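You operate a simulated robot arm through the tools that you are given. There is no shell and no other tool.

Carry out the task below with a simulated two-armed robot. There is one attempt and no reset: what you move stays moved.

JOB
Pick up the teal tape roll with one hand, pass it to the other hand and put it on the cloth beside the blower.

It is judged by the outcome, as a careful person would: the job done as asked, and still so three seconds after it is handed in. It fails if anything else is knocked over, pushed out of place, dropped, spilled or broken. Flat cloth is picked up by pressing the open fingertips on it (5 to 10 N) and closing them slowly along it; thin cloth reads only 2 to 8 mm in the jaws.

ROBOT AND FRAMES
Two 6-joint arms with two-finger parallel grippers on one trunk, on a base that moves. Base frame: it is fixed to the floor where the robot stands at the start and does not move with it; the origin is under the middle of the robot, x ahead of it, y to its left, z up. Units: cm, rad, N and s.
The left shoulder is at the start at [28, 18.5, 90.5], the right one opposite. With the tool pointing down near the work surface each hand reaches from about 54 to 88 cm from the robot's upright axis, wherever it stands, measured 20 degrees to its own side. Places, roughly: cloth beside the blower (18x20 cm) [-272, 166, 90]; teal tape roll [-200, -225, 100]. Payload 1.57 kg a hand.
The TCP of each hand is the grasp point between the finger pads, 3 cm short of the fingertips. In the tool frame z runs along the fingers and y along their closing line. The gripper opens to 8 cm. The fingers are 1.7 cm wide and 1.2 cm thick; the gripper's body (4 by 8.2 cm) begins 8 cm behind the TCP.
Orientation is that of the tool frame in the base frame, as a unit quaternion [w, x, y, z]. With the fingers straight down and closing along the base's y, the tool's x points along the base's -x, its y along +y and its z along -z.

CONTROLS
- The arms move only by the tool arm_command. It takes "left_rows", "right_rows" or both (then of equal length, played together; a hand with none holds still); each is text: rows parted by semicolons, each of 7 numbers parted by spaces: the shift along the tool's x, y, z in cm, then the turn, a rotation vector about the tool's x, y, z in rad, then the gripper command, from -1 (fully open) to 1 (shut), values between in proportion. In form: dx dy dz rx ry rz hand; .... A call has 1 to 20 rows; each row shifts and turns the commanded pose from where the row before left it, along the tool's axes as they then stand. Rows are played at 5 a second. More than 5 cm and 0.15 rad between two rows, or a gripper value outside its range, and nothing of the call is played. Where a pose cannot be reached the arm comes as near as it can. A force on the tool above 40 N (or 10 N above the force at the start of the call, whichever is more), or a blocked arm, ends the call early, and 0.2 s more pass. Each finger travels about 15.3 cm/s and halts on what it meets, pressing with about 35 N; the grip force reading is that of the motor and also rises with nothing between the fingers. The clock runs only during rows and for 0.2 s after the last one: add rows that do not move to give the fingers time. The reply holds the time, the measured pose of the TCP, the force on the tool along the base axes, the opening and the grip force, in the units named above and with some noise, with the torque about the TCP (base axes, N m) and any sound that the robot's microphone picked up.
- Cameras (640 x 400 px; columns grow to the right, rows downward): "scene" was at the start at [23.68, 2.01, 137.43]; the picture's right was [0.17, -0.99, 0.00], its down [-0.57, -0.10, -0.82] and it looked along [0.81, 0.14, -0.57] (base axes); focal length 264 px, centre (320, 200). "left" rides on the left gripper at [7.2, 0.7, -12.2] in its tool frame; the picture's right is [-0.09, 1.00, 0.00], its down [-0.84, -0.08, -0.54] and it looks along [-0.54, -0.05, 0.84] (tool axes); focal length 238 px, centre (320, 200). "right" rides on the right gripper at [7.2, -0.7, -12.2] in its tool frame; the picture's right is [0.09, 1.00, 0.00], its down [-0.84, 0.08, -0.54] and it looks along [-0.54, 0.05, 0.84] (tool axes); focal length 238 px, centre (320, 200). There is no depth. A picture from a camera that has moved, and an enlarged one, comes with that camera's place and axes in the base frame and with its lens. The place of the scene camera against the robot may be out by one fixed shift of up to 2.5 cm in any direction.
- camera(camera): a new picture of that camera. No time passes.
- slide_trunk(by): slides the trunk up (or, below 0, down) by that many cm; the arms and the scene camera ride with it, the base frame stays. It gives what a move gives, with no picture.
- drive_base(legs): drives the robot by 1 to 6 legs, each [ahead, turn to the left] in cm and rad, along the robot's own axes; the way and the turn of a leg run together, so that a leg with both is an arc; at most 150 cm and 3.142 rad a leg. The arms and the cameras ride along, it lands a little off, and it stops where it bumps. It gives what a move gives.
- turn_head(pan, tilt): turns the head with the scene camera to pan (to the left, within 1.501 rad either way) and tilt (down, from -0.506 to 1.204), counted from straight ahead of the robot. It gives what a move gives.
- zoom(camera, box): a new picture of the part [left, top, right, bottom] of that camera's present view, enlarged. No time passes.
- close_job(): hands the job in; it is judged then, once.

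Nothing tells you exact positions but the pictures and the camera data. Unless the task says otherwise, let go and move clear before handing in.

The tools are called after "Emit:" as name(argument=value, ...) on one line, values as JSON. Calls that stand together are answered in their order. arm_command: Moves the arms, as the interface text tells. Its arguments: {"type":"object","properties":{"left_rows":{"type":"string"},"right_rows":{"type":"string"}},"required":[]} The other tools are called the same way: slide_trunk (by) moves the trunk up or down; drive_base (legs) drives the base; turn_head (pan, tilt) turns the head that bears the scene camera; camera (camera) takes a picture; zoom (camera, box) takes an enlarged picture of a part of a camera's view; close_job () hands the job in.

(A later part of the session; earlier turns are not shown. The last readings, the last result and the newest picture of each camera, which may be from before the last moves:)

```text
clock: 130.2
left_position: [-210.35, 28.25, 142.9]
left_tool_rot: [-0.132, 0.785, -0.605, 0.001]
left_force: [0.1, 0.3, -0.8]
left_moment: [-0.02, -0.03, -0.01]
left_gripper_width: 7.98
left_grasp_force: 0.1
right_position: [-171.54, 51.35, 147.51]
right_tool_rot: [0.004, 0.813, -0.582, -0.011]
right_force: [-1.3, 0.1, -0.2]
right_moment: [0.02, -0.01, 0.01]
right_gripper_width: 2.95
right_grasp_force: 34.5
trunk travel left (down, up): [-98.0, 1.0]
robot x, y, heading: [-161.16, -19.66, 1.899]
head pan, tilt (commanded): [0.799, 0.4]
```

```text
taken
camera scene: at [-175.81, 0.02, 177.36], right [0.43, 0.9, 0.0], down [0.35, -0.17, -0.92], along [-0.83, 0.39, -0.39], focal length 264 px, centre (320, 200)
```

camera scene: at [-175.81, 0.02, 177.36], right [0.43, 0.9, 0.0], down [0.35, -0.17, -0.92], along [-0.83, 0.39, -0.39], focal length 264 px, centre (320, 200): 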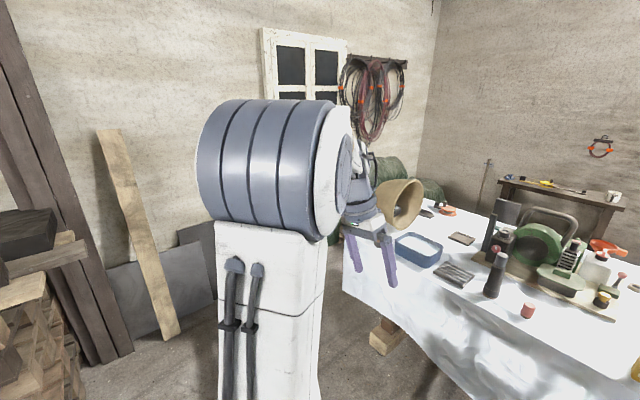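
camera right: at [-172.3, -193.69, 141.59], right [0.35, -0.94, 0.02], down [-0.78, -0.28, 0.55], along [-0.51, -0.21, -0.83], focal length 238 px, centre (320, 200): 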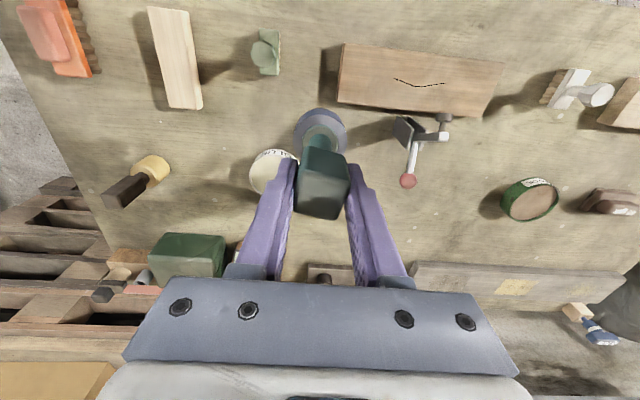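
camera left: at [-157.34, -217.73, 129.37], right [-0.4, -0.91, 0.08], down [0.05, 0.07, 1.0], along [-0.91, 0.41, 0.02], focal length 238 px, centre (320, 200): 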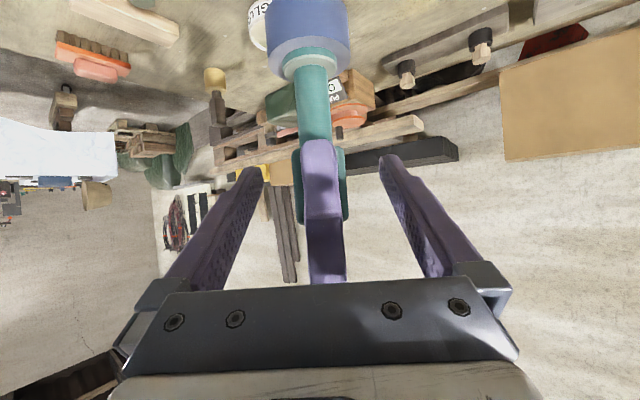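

I need a clear view of the gap between the sheeted table and the low bench with the cans. I'll turn right on the spot (hands well above everything) and look.

Emit:
drive_base(legs=[[0, -0.85]])

Emit:
turn_head(pan=0.0, tilt=0.55)

Emit:
camera(camera="scene")

```text
clock: 132.8
left_position: [-158.17, 48.83, 142.77]
left_tool_rot: [0.12, -0.469, 0.874, -0.055]
left_force: [-0.2, 1.4, -0.4]
left_moment: [-0.02, -0.02, -0.01]
left_gripper_width: 8.03
left_grasp_force: 0.0
right_position: [-114.93, 35.34, 147.46]
right_tool_rot: [0.0, -0.504, 0.864, 0.01]
right_force: [-0.1, 0.6, -0.1]
right_moment: [-0.02, 0.01, 0.0]
right_gripper_width: 2.95
right_grasp_force: 34.6
trunk travel left (down, up): [-98.0, 1.0]
robot x, y, heading: [-161.37, -19.86, 1.053]
head pan, tilt (commanded): [0.799, 0.4]
```

```text
clock: 133.9
left_position: [-158.21, 48.84, 142.82]
left_tool_rot: [0.12, -0.469, 0.874, -0.054]
left_force: [-0.3, -0.2, -0.6]
left_moment: [0.0, 0.01, -0.03]
left_gripper_width: 8.01
left_grasp_force: 0.1
right_position: [-115.1, 35.41, 147.56]
right_tool_rot: [0.0, -0.504, 0.863, 0.012]
right_force: [0.7, -0.6, -0.1]
right_moment: [-0.01, 0.02, 0.0]
right_gripper_width: 2.96
right_grasp_force: 35.5
trunk travel left (down, up): [-98.0, 1.0]
robot x, y, heading: [-160.8, -19.69, 1.056]
head pan, tilt (commanded): [0.0, 0.55]
```

```text
taken
camera scene: at [-149.95, 2.67, 175.99], right [0.87, -0.49, 0.0], down [-0.26, -0.46, -0.85], along [0.42, 0.74, -0.52], focal length 264 px, centre (320, 200)
```

scene: 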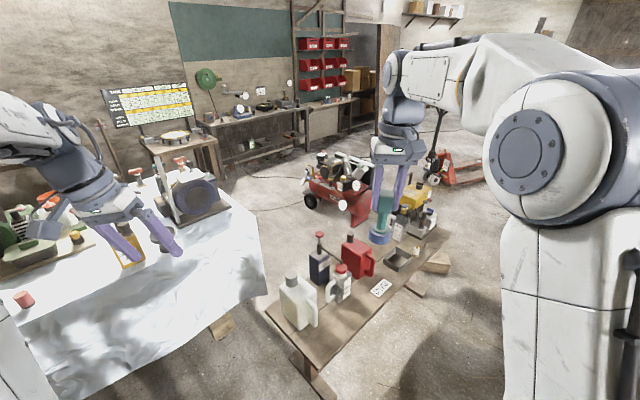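

The gap between the table and the low bench is only about 35 cm, too narrow. I'll zoom in on the compressor area to see whether I can get round behind that way.

Emit:
zoom(camera="scene", box=[190, 120, 450, 300])

Emit:
turn_head(pan=-0.25, tilt=0.45)

Emit:
camera(camera="scene")

Emit:
turn_head(pan=0.35, tilt=0.45)

Emit:
camera(camera="scene")

```text
2.22 times, centred on (320, 210) of scene
camera zoom: at [-149.95, 2.67, 175.99], right [0.87, -0.49, 0.0], down [-0.26, -0.46, -0.85], along [0.42, 0.74, -0.52], focal length 586 px, centre (320, 178)
```

zoom: 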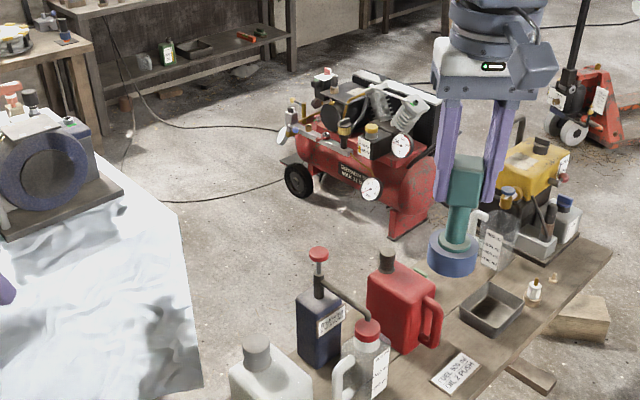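

```text
clock: 134.7
left_position: [-158.16, 48.87, 142.82]
left_tool_rot: [0.12, -0.469, 0.873, -0.055]
left_force: [-0.2, 0.0, 0.1]
left_moment: [0.04, 0.0, -0.01]
left_gripper_width: 8.0
left_grasp_force: 0.0
right_position: [-114.94, 35.27, 147.61]
right_tool_rot: [0.001, -0.503, 0.864, 0.011]
right_force: [-0.1, 0.1, -0.9]
right_moment: [0.05, 0.01, 0.01]
right_gripper_width: 2.94
right_grasp_force: 35.3
trunk travel left (down, up): [-98.0, 1.0]
robot x, y, heading: [-161.13, -19.78, 1.06]
head pan, tilt (commanded): [-0.25, 0.45]
```

```text
taken
camera scene: at [-148.01, 1.49, 176.89], right [0.72, -0.69, 0.0], down [-0.3, -0.31, -0.9], along [0.62, 0.65, -0.44], focal length 264 px, centre (320, 200)
```

scene: 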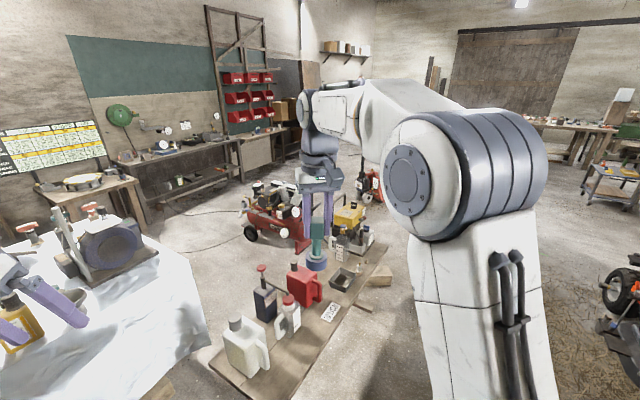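

```text
clock: 135.7
left_position: [-158.12, 48.85, 142.76]
left_tool_rot: [0.12, -0.469, 0.873, -0.055]
left_force: [-0.3, -0.1, -0.3]
left_moment: [-0.01, 0.01, 0.01]
left_gripper_width: 7.97
left_grasp_force: 0.1
right_position: [-114.93, 35.19, 147.52]
right_tool_rot: [0.0, -0.504, 0.864, 0.01]
right_force: [0.2, -0.3, -0.9]
right_moment: [-0.02, -0.02, 0.04]
right_gripper_width: 2.96
right_grasp_force: 35.6
trunk travel left (down, up): [-98.0, 1.0]
robot x, y, heading: [-161.43, -19.79, 1.061]
head pan, tilt (commanded): [0.351, 0.45]
```

```text
taken
camera scene: at [-152.86, 3.91, 176.89], right [0.99, -0.16, 0.0], down [-0.07, -0.43, -0.9], along [0.15, 0.89, -0.44], focal length 264 px, centre (320, 200)
```

scene: 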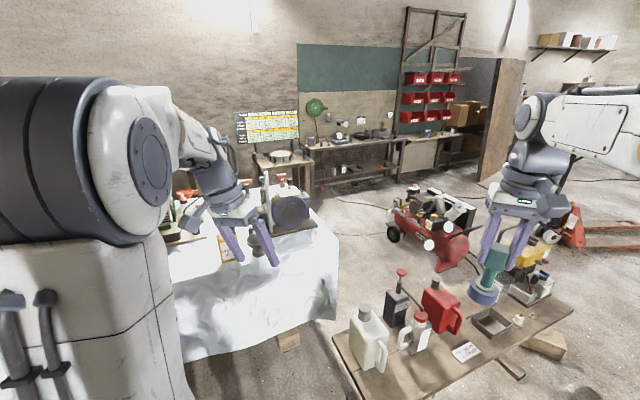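

The only way behind the table seems to be from the east, around the low bench's far end past the compressor. I'll drive east along the free corridor and inspect that passage up close.

Emit:
drive_base(legs=[[0, -0.97], [150, 0], [75, 0]])

Emit:
turn_head(pan=1.3, tilt=0.6)

Emit:
camera(camera="scene")

```text
clock: 149.3
left_position: [120.74, 31.72, 142.74]
left_tool_rot: [0.08, -0.004, 0.991, -0.105]
left_force: [0.6, -0.2, -0.2]
left_moment: [0.01, -0.01, 0.01]
left_gripper_width: 7.99
left_grasp_force: 0.1
right_position: [133.63, -11.73, 147.61]
right_tool_rot: [0.005, -0.039, 0.999, 0.009]
right_force: [-0.2, -0.6, -1.0]
right_moment: [0.0, 0.03, 0.0]
right_gripper_width: 2.93
right_grasp_force: 34.9
trunk travel left (down, up): [-98.0, 1.0]
robot x, y, heading: [62.18, -3.98, 0.076]
head pan, tilt (commanded): [0.351, 0.45]
```

```text
clock: 150.5
left_position: [120.76, 31.68, 142.75]
left_tool_rot: [0.08, -0.003, 0.991, -0.105]
left_force: [-0.1, 0.2, 0.2]
left_moment: [0.01, -0.01, 0.02]
left_gripper_width: 8.01
left_grasp_force: 0.0
right_position: [133.68, -11.64, 147.46]
right_tool_rot: [0.004, -0.039, 0.999, 0.01]
right_force: [-0.3, 0.1, -0.4]
right_moment: [0.01, 0.0, -0.01]
right_gripper_width: 2.95
right_grasp_force: 34.7
trunk travel left (down, up): [-98.0, 1.0]
robot x, y, heading: [62.22, -4.07, 0.077]
head pan, tilt (commanded): [1.3, 0.6]
```

```text
taken
camera scene: at [78.9, 6.51, 175.54], right [0.98, -0.19, 0.0], down [-0.11, -0.55, -0.83], along [0.16, 0.81, -0.56], focal length 264 px, centre (320, 200)
```

scene: 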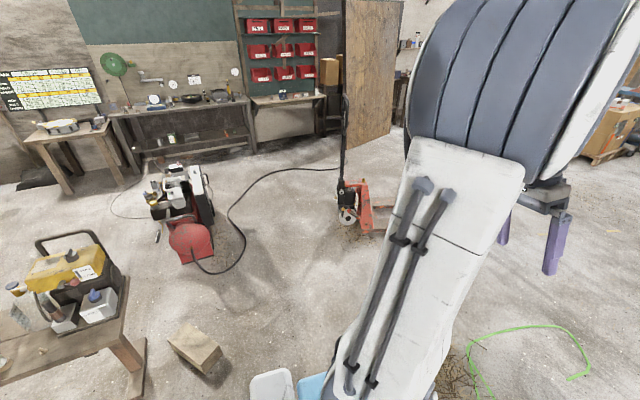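

I can see the passage now. A hose lies on the floor by the compressor and a loose wooden block by the low bench, leaving only about 50 cm between. I'll zoom in to trace the hoses and look for a wider way round the north side.

Emit:
zoom(camera="scene", box=[90, 130, 290, 290])

Emit:
zoom(camera="scene", box=[200, 90, 420, 280])

```text
2.50 times, centred on (190, 210) of scene
camera zoom: at [78.9, 6.51, 175.54], right [0.98, -0.19, 0.0], down [-0.11, -0.55, -0.83], along [0.16, 0.81, -0.56], focal length 660 px, centre (645, 175)
```

zoom: 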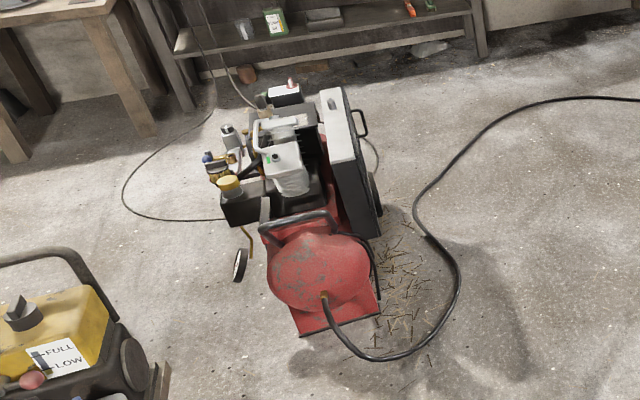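

```text
2.11 times, centred on (310, 185) of scene
camera zoom: at [78.9, 6.51, 175.54], right [0.98, -0.19, 0.0], down [-0.11, -0.55, -0.83], along [0.16, 0.81, -0.56], focal length 555 px, centre (341, 232)
```

zoom: 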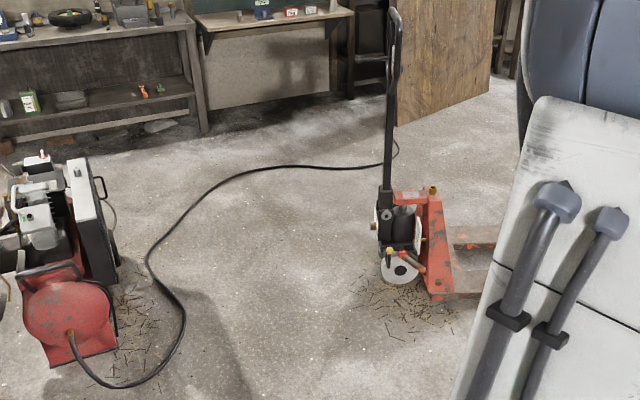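

There's a wide way round: up the open floor east of the compressor, then west along the north bench. It only means rolling over a floor hose. I'll go in stages, starting northward between the compressor hose and the pallet jack.

Emit:
drive_base(legs=[[0, 1.237], [118, 0], [0, 0.257], [60, 0]])

Emit:
turn_head(pan=0.0, tilt=0.6)

Emit:
camera(camera="scene")

```text
clock: 153.2
left_position: [70.76, 63.58, 142.76]
left_tool_rot: [0.117, -0.428, 0.894, -0.06]
left_force: [0.2, 0.0, -0.1]
left_moment: [0.02, 0.06, -0.04]
left_gripper_width: 8.01
left_grasp_force: 0.1
right_position: [112.41, 46.06, 147.59]
right_tool_rot: [0.001, -0.463, 0.886, 0.011]
right_force: [1.1, -0.3, -1.9]
right_moment: [0.01, 0.04, 0.0]
right_gripper_width: 2.95
right_grasp_force: 34.5
trunk travel left (down, up): [-98.0, 1.0]
robot x, y, heading: [60.72, -3.61, 0.922]
head pan, tilt (commanded): [1.3, 0.6]
stopped in leg 1: the robot was blocked; the commanded pose is now the measured one
```

```text
clock: 154.6
left_position: [70.6, 63.69, 142.62]
left_tool_rot: [0.117, -0.428, 0.894, -0.06]
left_force: [-0.5, 0.7, -0.1]
left_moment: [0.0, -0.02, -0.01]
left_gripper_width: 8.01
left_grasp_force: 0.1
right_position: [112.31, 46.25, 147.73]
right_tool_rot: [0.001, -0.462, 0.887, 0.011]
right_force: [0.8, -0.9, -0.4]
right_moment: [-0.01, 0.04, 0.01]
right_gripper_width: 2.96
right_grasp_force: 35.1
trunk travel left (down, up): [-98.0, 1.0]
robot x, y, heading: [61.1, -3.73, 0.917]
head pan, tilt (commanded): [0.0, 0.6]
```

```text
taken
camera scene: at [74.63, 16.5, 175.54], right [0.8, -0.6, 0.0], down [-0.34, -0.45, -0.83], along [0.5, 0.66, -0.56], focal length 264 px, centre (320, 200)
```

scene: 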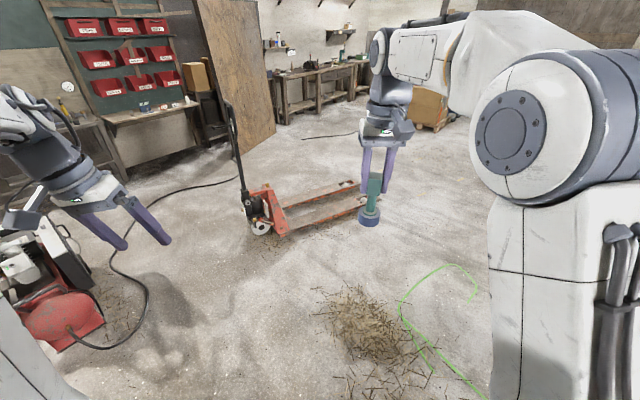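

My rear touched something behind (most likely the mower's side) while turning. I'll drive forward first to clear it and then turn the rest.

Emit:
drive_base(legs=[[45, 0]])

Emit:
turn_head(pan=-1.5, tilt=0.7)

Emit:
camera(camera="scene")

```text
clock: 157.3
left_position: [97.46, 99.32, 142.72]
left_tool_rot: [0.118, -0.428, 0.894, -0.061]
left_force: [-0.4, 0.9, -0.2]
left_moment: [-0.01, 0.01, 0.02]
left_gripper_width: 7.97
left_grasp_force: 0.0
right_position: [139.18, 81.85, 147.68]
right_tool_rot: [0.001, -0.463, 0.886, 0.011]
right_force: [-1.0, 0.5, -1.0]
right_moment: [0.02, 0.01, -0.01]
right_gripper_width: 2.95
right_grasp_force: 34.6
trunk travel left (down, up): [-98.0, 1.0]
robot x, y, heading: [87.79, 32.02, 0.926]
head pan, tilt (commanded): [0.0, 0.6]
```

```text
clock: 158.9
left_position: [97.47, 99.34, 142.71]
left_tool_rot: [0.118, -0.427, 0.894, -0.06]
left_force: [-0.1, 0.1, 0.1]
left_moment: [0.01, 0.0, 0.04]
left_gripper_width: 8.03
left_grasp_force: 0.1
right_position: [139.14, 82.02, 147.67]
right_tool_rot: [0.001, -0.464, 0.886, 0.011]
right_force: [0.5, 0.4, -1.0]
right_moment: [-0.01, 0.03, 0.0]
right_gripper_width: 2.93
right_grasp_force: 34.5
trunk travel left (down, up): [-98.0, 1.0]
robot x, y, heading: [87.45, 31.89, 0.927]
head pan, tilt (commanded): [-1.499, 0.7]
```

```text
taken
camera scene: at [103.42, 40.59, 174.67], right [-0.54, -0.84, 0.0], down [-0.54, 0.35, -0.77], along [0.64, -0.42, -0.64], focal length 264 px, centre (320, 200)
```

scene: 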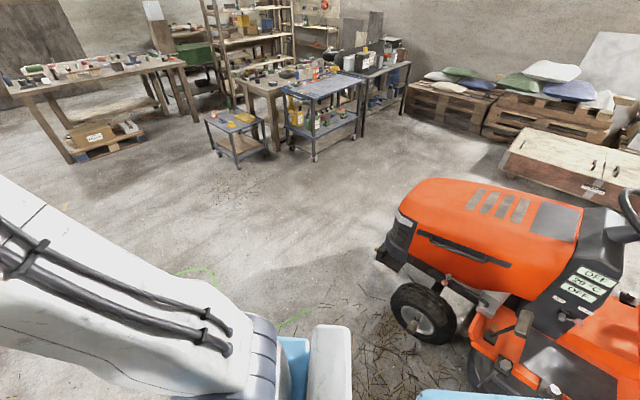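

The mower is behind me now and untouched as far as I can see. I'll continue north between the hose loop and the pallet jack.

Emit:
drive_base(legs=[[0, 0.618], [110, 0], [95, 0]])

Emit:
turn_head(pan=0.5, tilt=0.6)

Emit:
camera(camera="scene")

```text
clock: 170.8
left_position: [67.16, 298.74, 142.74]
left_tool_rot: [0.13, -0.672, 0.729, -0.023]
left_force: [0.3, 0.8, 0.4]
left_moment: [-0.02, -0.03, 0.0]
left_gripper_width: 8.01
left_grasp_force: 0.1
right_position: [111.38, 307.89, 147.72]
right_tool_rot: [-0.003, -0.703, 0.711, 0.012]
right_force: [0.5, 0.0, -0.4]
right_moment: [0.02, -0.02, 0.01]
right_gripper_width: 2.96
right_grasp_force: 35.0
trunk travel left (down, up): [-98.0, 1.0]
robot x, y, heading: [96.86, 237.02, 1.517]
head pan, tilt (commanded): [-1.499, 0.7]
```

```text
clock: 172.8
left_position: [67.1, 298.79, 142.77]
left_tool_rot: [0.13, -0.672, 0.729, -0.023]
left_force: [-0.8, -0.6, 0.0]
left_moment: [0.02, 0.02, 0.05]
left_gripper_width: 8.03
left_grasp_force: 0.1
right_position: [111.5, 307.9, 147.69]
right_tool_rot: [-0.002, -0.703, 0.711, 0.011]
right_force: [-0.4, -0.4, -1.0]
right_moment: [0.0, -0.01, 0.02]
right_gripper_width: 2.96
right_grasp_force: 35.0
trunk travel left (down, up): [-98.0, 1.0]
robot x, y, heading: [96.85, 237.65, 1.52]
head pan, tilt (commanded): [0.499, 0.6]
```

```text
taken
camera scene: at [92.89, 261.93, 175.54], right [0.9, 0.43, 0.0], down [0.25, -0.51, -0.82], along [-0.36, 0.74, -0.57], focal length 264 px, centre (320, 200)
```

scene: 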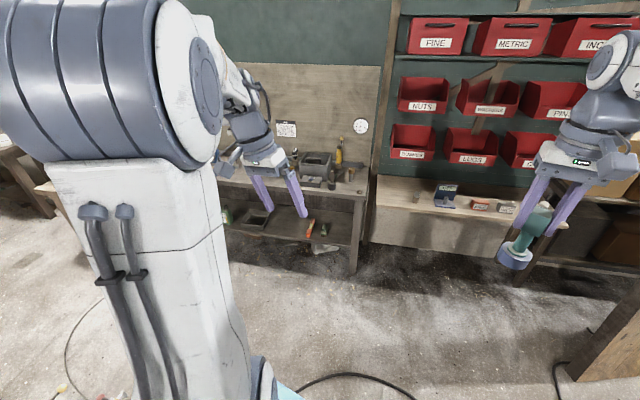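

The next stretch crosses the hose at a right angle towards the north bench. I'll turn and drive on, watching for any bump.

Emit:
drive_base(legs=[[0, 0.72], [60, 0]])

Emit:
turn_head(pan=0.4, tilt=0.75)

Emit:
camera(camera="scene")

```text
clock: 178.0
left_position: [-2.0, 312.26, 142.81]
left_tool_rot: [-0.13, 0.882, -0.453, -0.023]
left_force: [0.9, 0.9, 0.3]
left_moment: [0.0, 0.02, 0.03]
left_gripper_width: 8.0
left_grasp_force: 0.0
right_position: [26.06, 347.85, 147.62]
right_tool_rot: [0.006, 0.905, -0.424, -0.009]
right_force: [0.2, 0.5, -0.7]
right_moment: [0.03, -0.01, 0.01]
right_gripper_width: 2.94
right_grasp_force: 34.7
trunk travel left (down, up): [-98.0, 1.0]
robot x, y, heading: [60.54, 284.92, 2.23]
head pan, tilt (commanded): [0.499, 0.6]
```

```text
clock: 178.7
left_position: [-1.91, 312.29, 142.71]
left_tool_rot: [-0.129, 0.882, -0.453, -0.023]
left_force: [-0.1, -0.3, 0.4]
left_moment: [-0.01, -0.02, 0.03]
left_gripper_width: 8.04
left_grasp_force: 0.0
right_position: [26.02, 347.8, 147.69]
right_tool_rot: [0.007, 0.905, -0.425, -0.009]
right_force: [0.6, -0.1, -0.7]
right_moment: [0.0, 0.03, 0.03]
right_gripper_width: 2.93
right_grasp_force: 35.3
trunk travel left (down, up): [-98.0, 1.0]
robot x, y, heading: [60.13, 284.82, 2.231]
head pan, tilt (commanded): [0.4, 0.75]
```

```text
taken
camera scene: at [42.45, 302.11, 174.25], right [0.49, 0.87, 0.0], down [0.59, -0.34, -0.73], along [-0.64, 0.36, -0.68], focal length 264 px, centre (320, 200)
```

scene: 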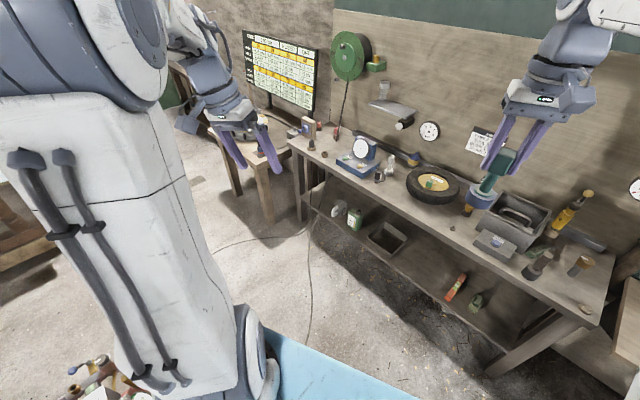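

No bump at the hose. I'll carry on another 53 cm, then turn west along the north bench.

Emit:
drive_base(legs=[[53, 0], [0, 1.0]])

Emit:
turn_head(pan=0.0, tilt=0.6)

Emit:
camera(camera="scene")

```text
clock: 184.3
left_position: [-28.05, 288.52, 142.77]
left_tool_rot: [-0.104, 0.991, 0.021, -0.082]
left_force: [-0.5, -0.2, 1.1]
left_moment: [0.0, 0.01, -0.02]
left_gripper_width: 7.99
left_grasp_force: 0.1
right_position: [-42.45, 331.29, 147.67]
right_tool_rot: [0.01, 0.998, 0.057, -0.006]
right_force: [0.1, -0.3, -1.6]
right_moment: [0.04, 0.0, 0.01]
right_gripper_width: 2.94
right_grasp_force: 34.3
trunk travel left (down, up): [-98.0, 1.0]
robot x, y, heading: [29.18, 325.93, -3.063]
head pan, tilt (commanded): [0.4, 0.75]
```

```text
clock: 185.2
left_position: [-27.85, 288.44, 142.78]
left_tool_rot: [-0.104, 0.991, 0.022, -0.082]
left_force: [0.5, -0.2, -0.3]
left_moment: [0.01, -0.01, 0.01]
left_gripper_width: 7.99
left_grasp_force: 0.0
right_position: [-42.48, 331.26, 147.67]
right_tool_rot: [0.011, 0.998, 0.058, -0.005]
right_force: [0.0, -0.6, -0.8]
right_moment: [-0.01, -0.01, 0.01]
right_gripper_width: 2.94
right_grasp_force: 34.9
trunk travel left (down, up): [-98.0, 1.0]
robot x, y, heading: [29.36, 325.88, -3.061]
head pan, tilt (commanded): [0.0, 0.6]
```

```text
taken
camera scene: at [3.43, 324.31, 175.53], right [-0.08, 1.0, 0.0], down [0.56, 0.04, -0.82], along [-0.82, -0.07, -0.57], focal length 264 px, centre (320, 200)
```

scene: 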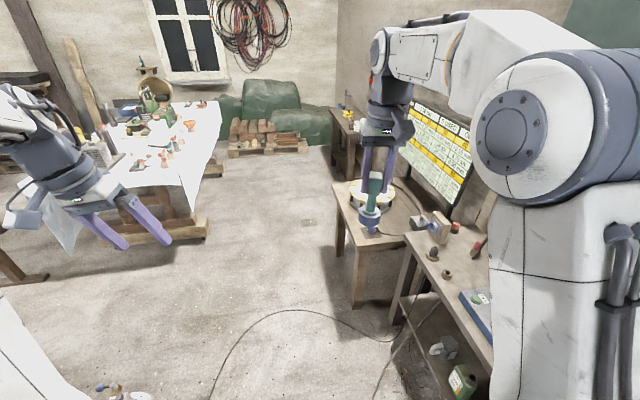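

Excellent: from here the floor behind the table is open and I can see its back side. I'll zoom in on the blower area from behind.

Emit:
zoom(camera="scene", box=[90, 60, 250, 160])

Emit:
zoom(camera="scene", box=[180, 60, 440, 320])

```text
4.00 times, centred on (170, 110) of scene
camera zoom: at [3.43, 324.31, 175.53], right [-0.08, 1.0, 0.0], down [0.56, 0.04, -0.82], along [-0.82, -0.07, -0.57], focal length 1055 px, centre (920, 560)
```

zoom: 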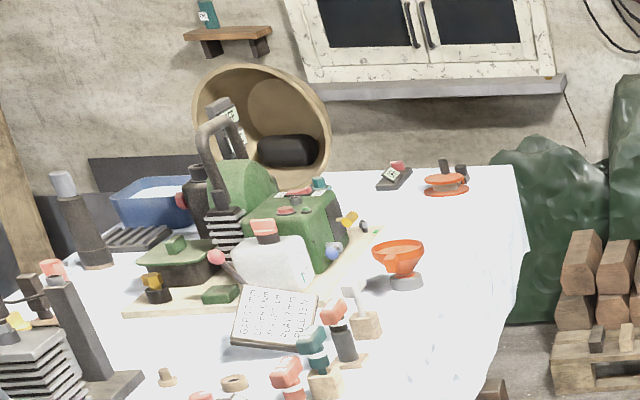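

```text
1.54 times, centred on (310, 190) of scene
camera zoom: at [3.43, 324.31, 175.53], right [-0.08, 1.0, 0.0], down [0.56, 0.04, -0.82], along [-0.82, -0.07, -0.57], focal length 406 px, centre (335, 215)
```

zoom: 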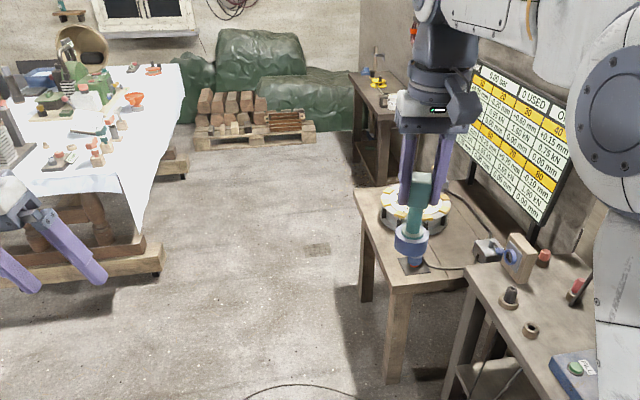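

Emit:
zoom(camera="scene", box=[160, 90, 230, 135])

Emit:
zoom(camera="scene", box=[130, 120, 220, 178])

```text
8.89 times, centred on (195, 112) of scene
camera zoom: at [3.43, 324.31, 175.53], right [-0.08, 1.0, 0.0], down [0.56, 0.04, -0.82], along [-0.82, -0.07, -0.57], focal length 2345 px, centre (1431, 978)
```

zoom: 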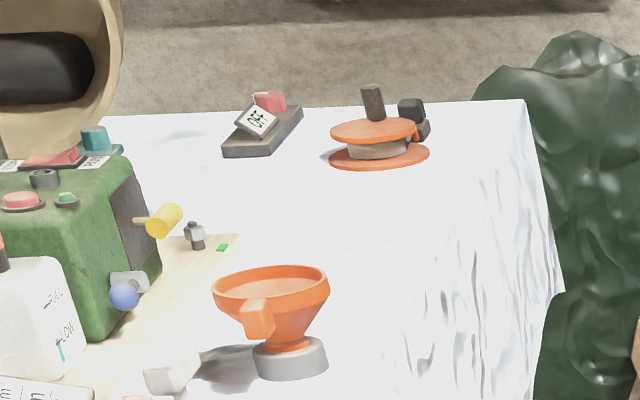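

```text
6.90 times, centred on (175, 149) of scene
camera zoom: at [3.43, 324.31, 175.53], right [-0.08, 1.0, 0.0], down [0.56, 0.04, -0.82], along [-0.82, -0.07, -0.57], focal length 1819 px, centre (1320, 552)
```

zoom: 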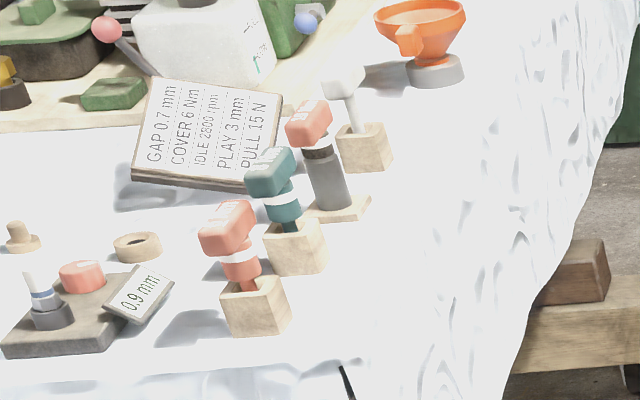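

There's no separate small cloth: the white sheet itself is "the cloth", and the stated spot [-272,166] is the empty patch of it beside the blower. I'll measure the floor space behind the table more exactly before driving in.

Emit:
zoom(camera="scene", box=[200, 90, 380, 230])

Emit:
turn_head(pan=0.35, tilt=0.6)

Emit:
camera(camera="scene")

```text
2.86 times, centred on (290, 160) of scene
camera zoom: at [3.43, 324.31, 175.53], right [-0.08, 1.0, 0.0], down [0.56, 0.04, -0.82], along [-0.82, -0.07, -0.57], focal length 754 px, centre (406, 314)
```

zoom: 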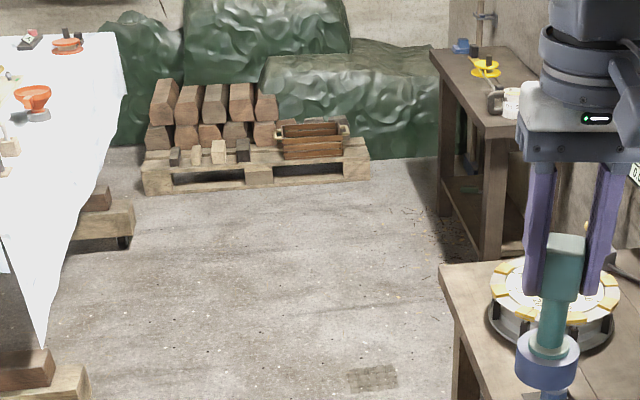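

```text
clock: 186.0
left_position: [-27.91, 288.4, 142.85]
left_tool_rot: [-0.103, 0.991, 0.022, -0.082]
left_force: [0.4, 0.1, -0.2]
left_moment: [0.02, -0.01, -0.04]
left_gripper_width: 8.0
left_grasp_force: 0.2
right_position: [-42.52, 331.27, 147.65]
right_tool_rot: [0.011, 0.998, 0.058, -0.006]
right_force: [0.4, -0.1, -1.6]
right_moment: [0.04, 0.0, 0.03]
right_gripper_width: 2.94
right_grasp_force: 35.2
trunk travel left (down, up): [-98.0, 1.0]
robot x, y, heading: [29.32, 325.65, -3.062]
head pan, tilt (commanded): [0.351, 0.6]
```

```text
taken
camera scene: at [4.2, 321.34, 175.54], right [-0.42, 0.91, 0.0], down [0.51, 0.23, -0.83], along [-0.75, -0.34, -0.57], focal length 264 px, centre (320, 200)
```

scene: 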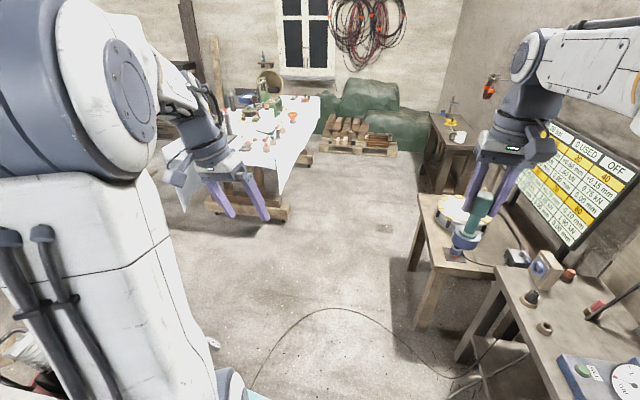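

The aisle behind the table is about 130 cm wide, with plenty of room. I'll drive west through it now.

Emit:
drive_base(legs=[[0, 0.156], [120, 0]])

Emit:
turn_head(pan=0.4, tilt=0.6)

Emit:
camera(camera="scene")

```text
clock: 192.7
left_position: [-138.66, 253.02, 142.85]
left_tool_rot: [-0.097, 0.987, 0.096, -0.09]
left_force: [-0.7, -1.0, -0.6]
left_moment: [0.01, 0.01, -0.02]
left_gripper_width: 7.99
left_grasp_force: 0.1
right_position: [-159.21, 293.32, 147.62]
right_tool_rot: [0.011, 0.991, 0.131, -0.005]
right_force: [-0.9, -0.3, -1.2]
right_moment: [0.03, 0.01, 0.0]
right_gripper_width: 2.94
right_grasp_force: 35.0
trunk travel left (down, up): [-98.0, 1.0]
robot x, y, heading: [-87.51, 298.42, -2.921]
head pan, tilt (commanded): [0.351, 0.6]
```

```text
clock: 193.3
left_position: [-138.55, 253.09, 142.77]
left_tool_rot: [-0.097, 0.987, 0.095, -0.089]
left_force: [0.1, -0.1, -0.2]
left_moment: [0.01, -0.04, 0.0]
left_gripper_width: 8.03
left_grasp_force: 0.0
right_position: [-159.27, 293.34, 147.59]
right_tool_rot: [0.01, 0.991, 0.131, -0.004]
right_force: [0.6, -0.3, -0.8]
right_moment: [-0.01, 0.0, 0.03]
right_gripper_width: 2.96
right_grasp_force: 34.7
trunk travel left (down, up): [-98.0, 1.0]
robot x, y, heading: [-87.7, 298.24, -2.915]
head pan, tilt (commanded): [0.4, 0.6]
```

```text
taken
camera scene: at [-111.34, 290.17, 175.53], right [-0.58, 0.81, 0.0], down [0.46, 0.33, -0.82], along [-0.67, -0.48, -0.57], focal length 264 px, centre (320, 200)
```

scene: 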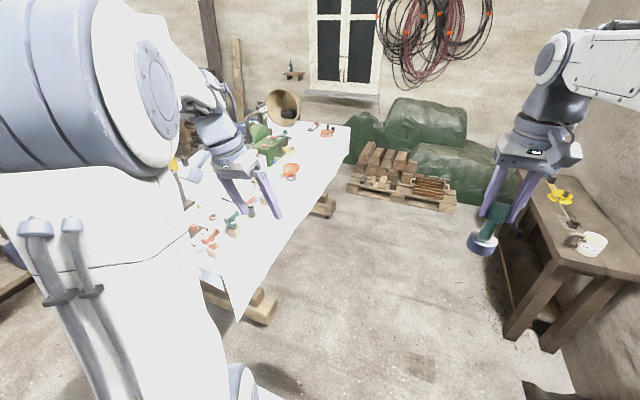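

Emit:
zoom(camera="scene", box=[170, 100, 370, 340])

Emit:
zoom(camera="scene", box=[230, 90, 370, 220])

```text
1.67 times, centred on (270, 220) of scene
camera zoom: at [-111.34, 290.17, 175.53], right [-0.58, 0.81, 0.0], down [0.46, 0.33, -0.82], along [-0.67, -0.48, -0.57], focal length 440 px, centre (403, 167)
```

zoom: 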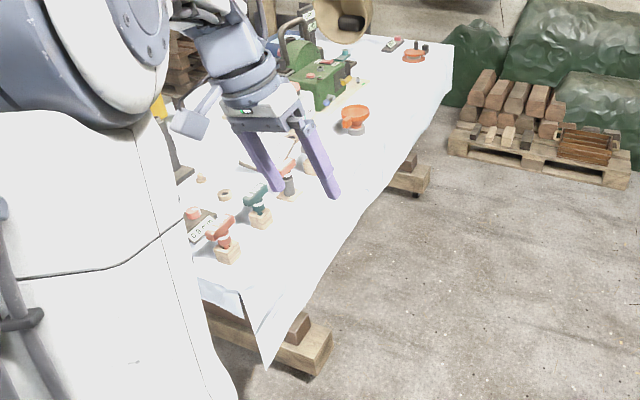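

```text
3.08 times, centred on (300, 155) of scene
camera zoom: at [-111.34, 290.17, 175.53], right [-0.58, 0.81, 0.0], down [0.46, 0.33, -0.82], along [-0.67, -0.48, -0.57], focal length 812 px, centre (382, 338)
```

zoom: 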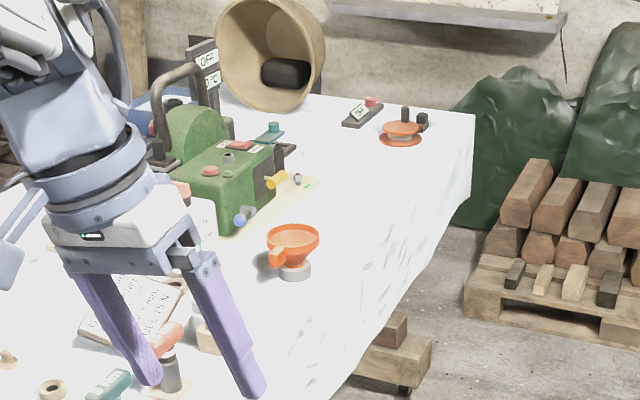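

The target patch is clearly free: white cloth between the blower, the orange funnel and the orange reel. I'll drive on along the aisle to behind it and then turn to face the table.

Emit:
drive_base(legs=[[0, 0.062], [150, 0], [37, 0]])

Emit:
turn_head(pan=1.3, tilt=0.6)

Emit:
camera(camera="scene")

```text
clock: 203.1
left_position: [-312.04, 195.95, 142.77]
left_tool_rot: [-0.094, 0.982, 0.132, -0.093]
left_force: [-0.1, 0.0, -0.4]
left_moment: [0.0, 0.01, 0.01]
left_gripper_width: 8.0
left_grasp_force: 0.1
right_position: [-335.78, 234.61, 147.64]
right_tool_rot: [0.01, 0.986, 0.169, -0.005]
right_force: [-0.1, 0.0, -1.9]
right_moment: [0.02, 0.01, -0.01]
right_gripper_width: 2.95
right_grasp_force: 35.2
trunk travel left (down, up): [-98.0, 1.0]
robot x, y, heading: [-264.5, 244.84, -2.842]
head pan, tilt (commanded): [0.4, 0.6]
```

```text
clock: 204.3
left_position: [-312.1, 195.9, 142.68]
left_tool_rot: [-0.093, 0.982, 0.132, -0.093]
left_force: [0.6, 1.0, 0.2]
left_moment: [0.02, -0.04, -0.02]
left_gripper_width: 8.01
left_grasp_force: 0.1
right_position: [-335.72, 234.46, 147.53]
right_tool_rot: [0.01, 0.986, 0.168, -0.004]
right_force: [-0.1, 0.4, -0.9]
right_moment: [0.01, -0.05, 0.03]
right_gripper_width: 2.95
right_grasp_force: 35.2
trunk travel left (down, up): [-98.0, 1.0]
robot x, y, heading: [-264.65, 245.32, -2.835]
head pan, tilt (commanded): [1.3, 0.6]
```

```text
taken
camera scene: at [-280.65, 231.91, 175.54], right [-1.0, -0.03, 0.0], down [-0.02, 0.56, -0.83], along [0.02, -0.82, -0.56], focal length 264 px, centre (320, 200)
```

scene: 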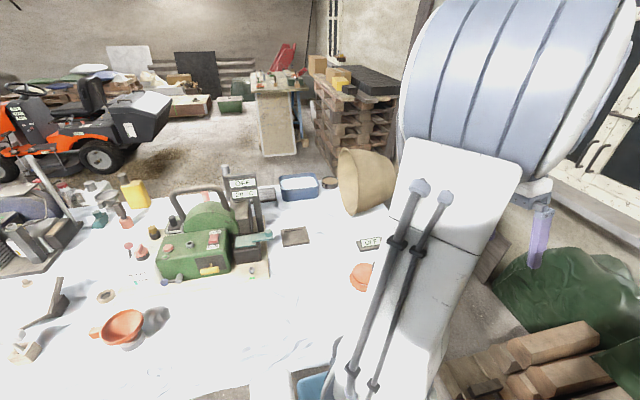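

I'm behind the table with the free patch in view. I'll turn left to face the table.

Emit:
drive_base(legs=[[0, 1.52]])

Emit:
turn_head(pan=-0.2, tilt=0.8)

Emit:
camera(camera="scene")

Emit:
camera(camera="right")

```text
clock: 208.3
left_position: [-220.69, 192.78, 142.79]
left_tool_rot: [-0.007, 0.641, 0.756, -0.133]
left_force: [0.1, 0.2, 0.2]
left_moment: [-0.04, -0.01, 0.02]
left_gripper_width: 7.99
left_grasp_force: 0.0
right_position: [-261.41, 173.11, 147.67]
right_tool_rot: [0.011, 0.619, 0.785, 0.003]
right_force: [0.3, 0.0, -0.3]
right_moment: [0.01, 0.0, 0.0]
right_gripper_width: 2.94
right_grasp_force: 35.0
trunk travel left (down, up): [-98.0, 1.0]
robot x, y, heading: [-264.74, 244.8, -1.379]
head pan, tilt (commanded): [1.3, 0.6]
```

```text
clock: 209.9
left_position: [-220.67, 192.67, 142.75]
left_tool_rot: [-0.007, 0.641, 0.756, -0.132]
left_force: [-0.3, 0.1, 0.4]
left_moment: [0.01, 0.01, 0.03]
left_gripper_width: 7.99
left_grasp_force: 0.1
right_position: [-261.57, 173.08, 147.64]
right_tool_rot: [0.011, 0.619, 0.785, 0.003]
right_force: [-0.1, 0.0, -0.6]
right_moment: [0.02, -0.02, -0.01]
right_gripper_width: 2.94
right_grasp_force: 35.3
trunk travel left (down, up): [-98.0, 1.0]
robot x, y, heading: [-264.46, 245.17, -1.372]
head pan, tilt (commanded): [-0.201, 0.799]
```

```text
taken
camera scene: at [-262.44, 221.73, 173.85], right [-1.0, 0.0, 0.0], down [0.0, 0.72, -0.7], along [0.0, -0.7, -0.72], focal length 264 px, centre (320, 200)
```

scene: 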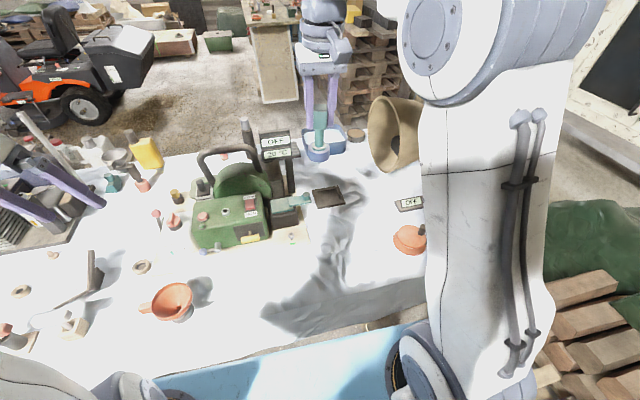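

```text
taken
camera right: at [-264.13, 180.05, 159.67], right [0.95, 0.32, 0.02], down [0.26, -0.79, 0.55], along [0.19, -0.52, -0.83], focal length 238 px, centre (320, 200)
```

right: 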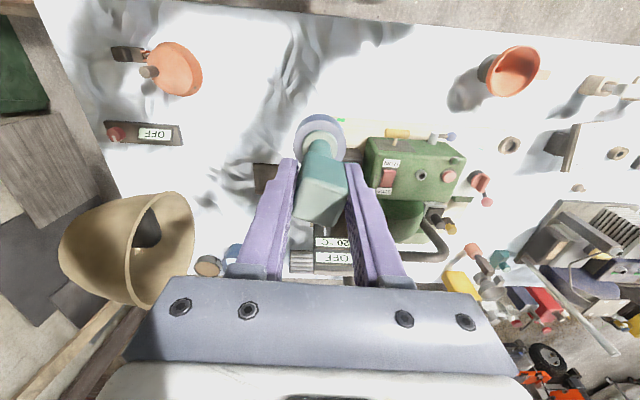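

The patch around [-272,166] is free: blower board on one side, the orange reel on the other. I'll level the right tool and move the roll horizontally over the patch, still high up.

Emit:
arm_command(right_rows="0 0 0 0.021 0.0136 0 1; -1.49 -3.95 0 0 0 0 1; -1.49 -3.95 0 0 0 0 1; -1.49 -3.95 0 0 0 0 1; 0 0 0 0 0 0 1")

Emit:
camera(camera="right")

Emit:
camera(camera="scene")

```text
clock: 211.1
left_position: [-220.75, 192.6, 142.69]
left_tool_rot: [-0.007, 0.641, 0.756, -0.132]
left_force: [-0.1, 0.1, -0.4]
left_moment: [0.01, -0.01, 0.02]
left_gripper_width: 8.01
left_grasp_force: 0.1
right_position: [-272.07, 165.79, 147.69]
right_tool_rot: [-0.001, 0.62, 0.785, 0.001]
right_force: [-0.1, 0.0, -0.1]
right_moment: [0.0, 0.01, -0.03]
right_gripper_width: 2.94
right_grasp_force: 35.1
trunk travel left (down, up): [-98.0, 1.0]
robot x, y, heading: [-264.68, 245.1, -1.374]
head pan, tilt (commanded): [-0.201, 0.799]
```

```text
taken
camera right: at [-274.57, 172.6, 159.87], right [0.95, 0.32, 0.0], down [0.27, -0.8, 0.54], along [0.17, -0.51, -0.84], focal length 238 px, centre (320, 200)
```

right: 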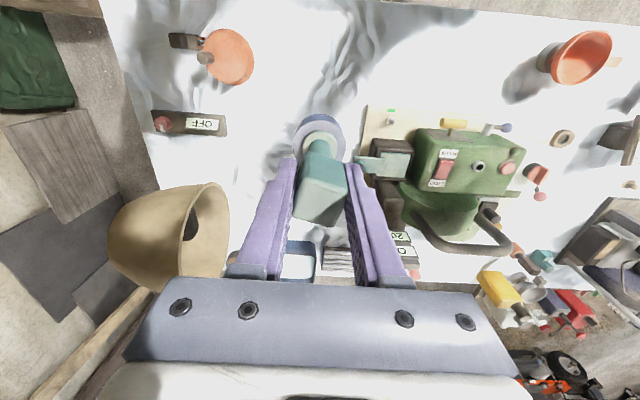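

```text
taken
camera scene: at [-262.47, 221.71, 173.85], right [-1.0, 0.0, 0.0], down [0.0, 0.72, -0.7], along [0.0, -0.7, -0.72], focal length 264 px, centre (320, 200)
```

scene: 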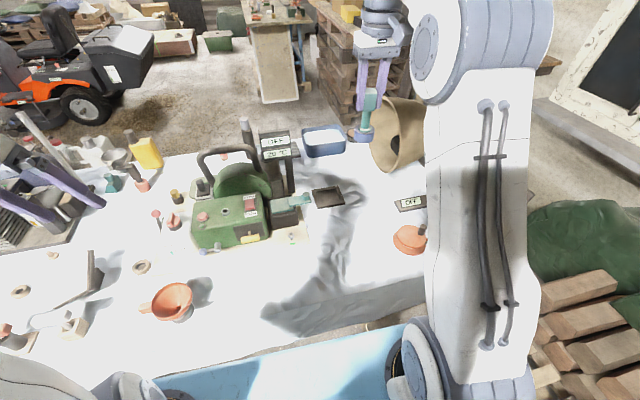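

Position over the patch is good: about 10 cm clear of the blower board and over 17 cm from the reel. I'll shift 1.5 cm west and descend most of the way.

Emit:
arm_command(right_rows="0 -1.5 1 0 0 0 1; 0 0 3 0 0 0 1; 0 0 3 0 0 0 1; 0 0 3 0 0 0 1; 0 0 3 0 0 0 1; 0 0 3 0 0 0 1; 0 0 3 0 0 0 1; 0 0 3 0 0 0 1; 0 0 3 0 0 0 1; 0 0 3 0 0 0 1; 0 0 3 0 0 0 1; 0 0 0 0 0 0 1")

Emit:
camera(camera="right")

Emit:
camera(camera="scene")

```text
clock: 213.7
left_position: [-220.58, 192.83, 142.73]
left_tool_rot: [-0.008, 0.641, 0.756, -0.131]
left_force: [0.0, -0.8, -0.2]
left_moment: [-0.01, 0.04, 0.01]
left_gripper_width: 7.99
left_grasp_force: 0.0
right_position: [-273.42, 165.69, 116.7]
right_tool_rot: [-0.001, 0.619, 0.785, -0.001]
right_force: [0.5, 0.8, -1.2]
right_moment: [-0.01, 0.02, -0.03]
right_gripper_width: 2.97
right_grasp_force: 34.8
trunk travel left (down, up): [-98.0, 1.0]
robot x, y, heading: [-264.93, 244.98, -1.371]
head pan, tilt (commanded): [-0.201, 0.799]
```

```text
taken
camera right: at [-275.76, 172.45, 128.86], right [0.95, 0.32, 0.0], down [0.27, -0.8, 0.54], along [0.17, -0.51, -0.84], focal length 238 px, centre (320, 200)
```

right: 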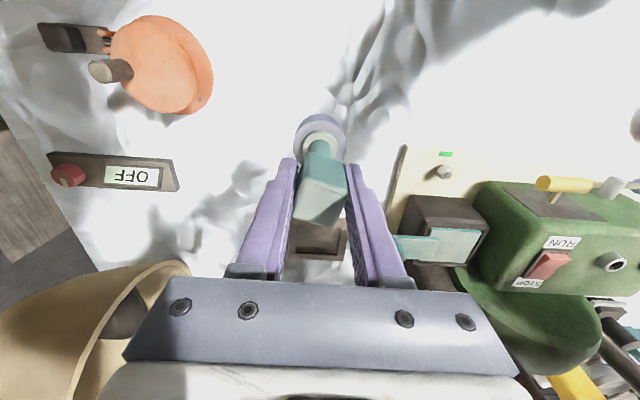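

```text
taken
camera scene: at [-262.45, 221.71, 173.85], right [-1.0, 0.0, 0.0], down [0.0, 0.72, -0.7], along [0.0, -0.7, -0.72], focal length 264 px, centre (320, 200)
```

scene: 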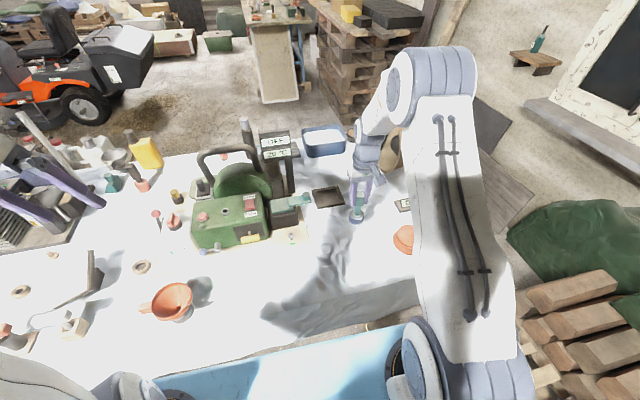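

Clear on all sides. I'll look closely at the landing spot for folds before the last few centimetres.

Emit:
zoom(camera="right", box=[230, 40, 430, 190])

Emit:
zoom(camera="scene", box=[290, 170, 420, 290])

```text
2.67 times, centred on (330, 115) of right
camera zoom: at [-275.76, 172.45, 128.86], right [0.95, 0.32, 0.0], down [0.27, -0.8, 0.54], along [0.17, -0.51, -0.84], focal length 636 px, centre (293, 427)
```

zoom: 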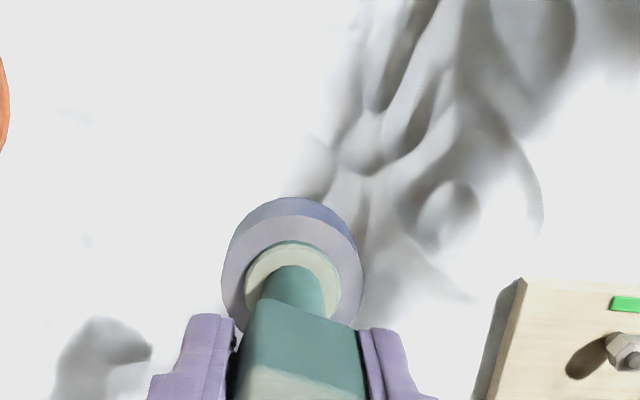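

```text
3.33 times, centred on (355, 230) of scene
camera zoom: at [-262.45, 221.71, 173.85], right [-1.0, 0.0, 0.0], down [0.0, 0.72, -0.7], along [0.0, -0.7, -0.72], focal length 879 px, centre (203, 100)
```

zoom: 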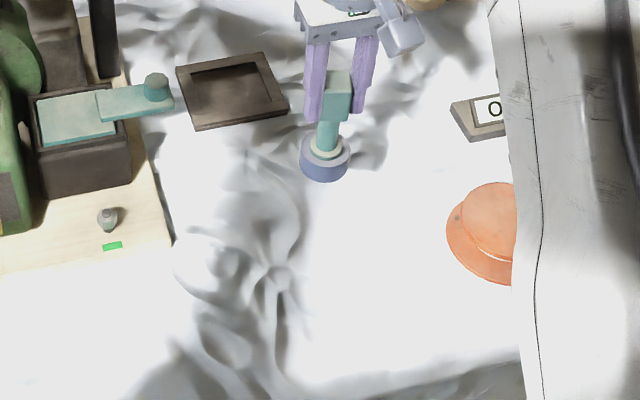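

The sheet has some folds just east of the landing spot and looks smooth to the west. I'll shift 2.5 cm west onto the smooth part and descend to about 107.

Emit:
arm_command(right_rows="0 -2.5 1 0 0 0 1; 0 0 3 0 0 0 1; 0 0 3 0 0 0 1; 0 0 2.5 0 0 0 1; 0 0 0 0 0 0 1")

Emit:
zoom(camera="right", box=[230, 60, 430, 210])

Emit:
zoom(camera="scene", box=[290, 170, 420, 290])

```text
clock: 214.9
left_position: [-220.71, 192.74, 142.77]
left_tool_rot: [-0.007, 0.641, 0.756, -0.132]
left_force: [-0.3, 0.8, 0.0]
left_moment: [0.01, 0.05, -0.01]
left_gripper_width: 8.0
left_grasp_force: 0.1
right_position: [-276.09, 165.11, 107.18]
right_tool_rot: [-0.002, 0.619, 0.785, 0.0]
right_force: [0.5, 0.3, -1.1]
right_moment: [0.03, 0.04, -0.01]
right_gripper_width: 2.94
right_grasp_force: 35.0
trunk travel left (down, up): [-98.0, 1.0]
robot x, y, heading: [-264.72, 245.24, -1.371]
head pan, tilt (commanded): [-0.201, 0.799]
```

```text
2.67 times, centred on (330, 135) of right
camera zoom: at [-278.48, 171.91, 119.36], right [0.95, 0.32, 0.0], down [0.27, -0.8, 0.54], along [0.17, -0.51, -0.84], focal length 636 px, centre (293, 373)
```

zoom: 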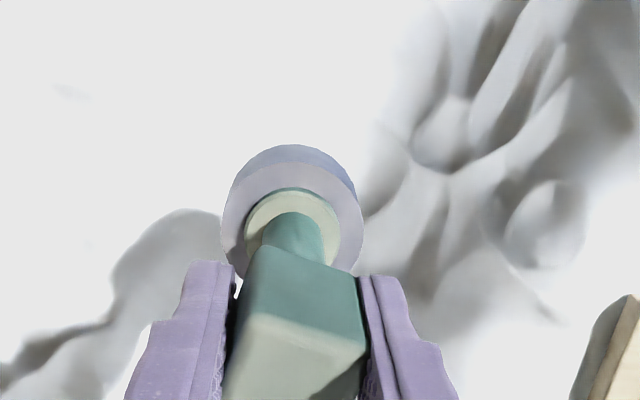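

```text
3.33 times, centred on (355, 230) of scene
camera zoom: at [-262.45, 221.71, 173.85], right [-1.0, 0.0, 0.0], down [0.0, 0.72, -0.7], along [0.0, -0.7, -0.72], focal length 879 px, centre (203, 100)
```

zoom: 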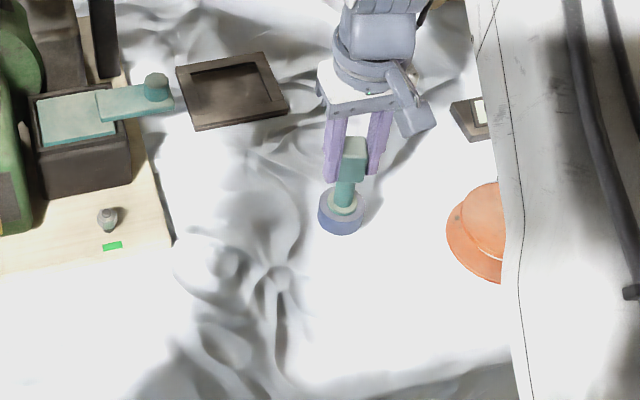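

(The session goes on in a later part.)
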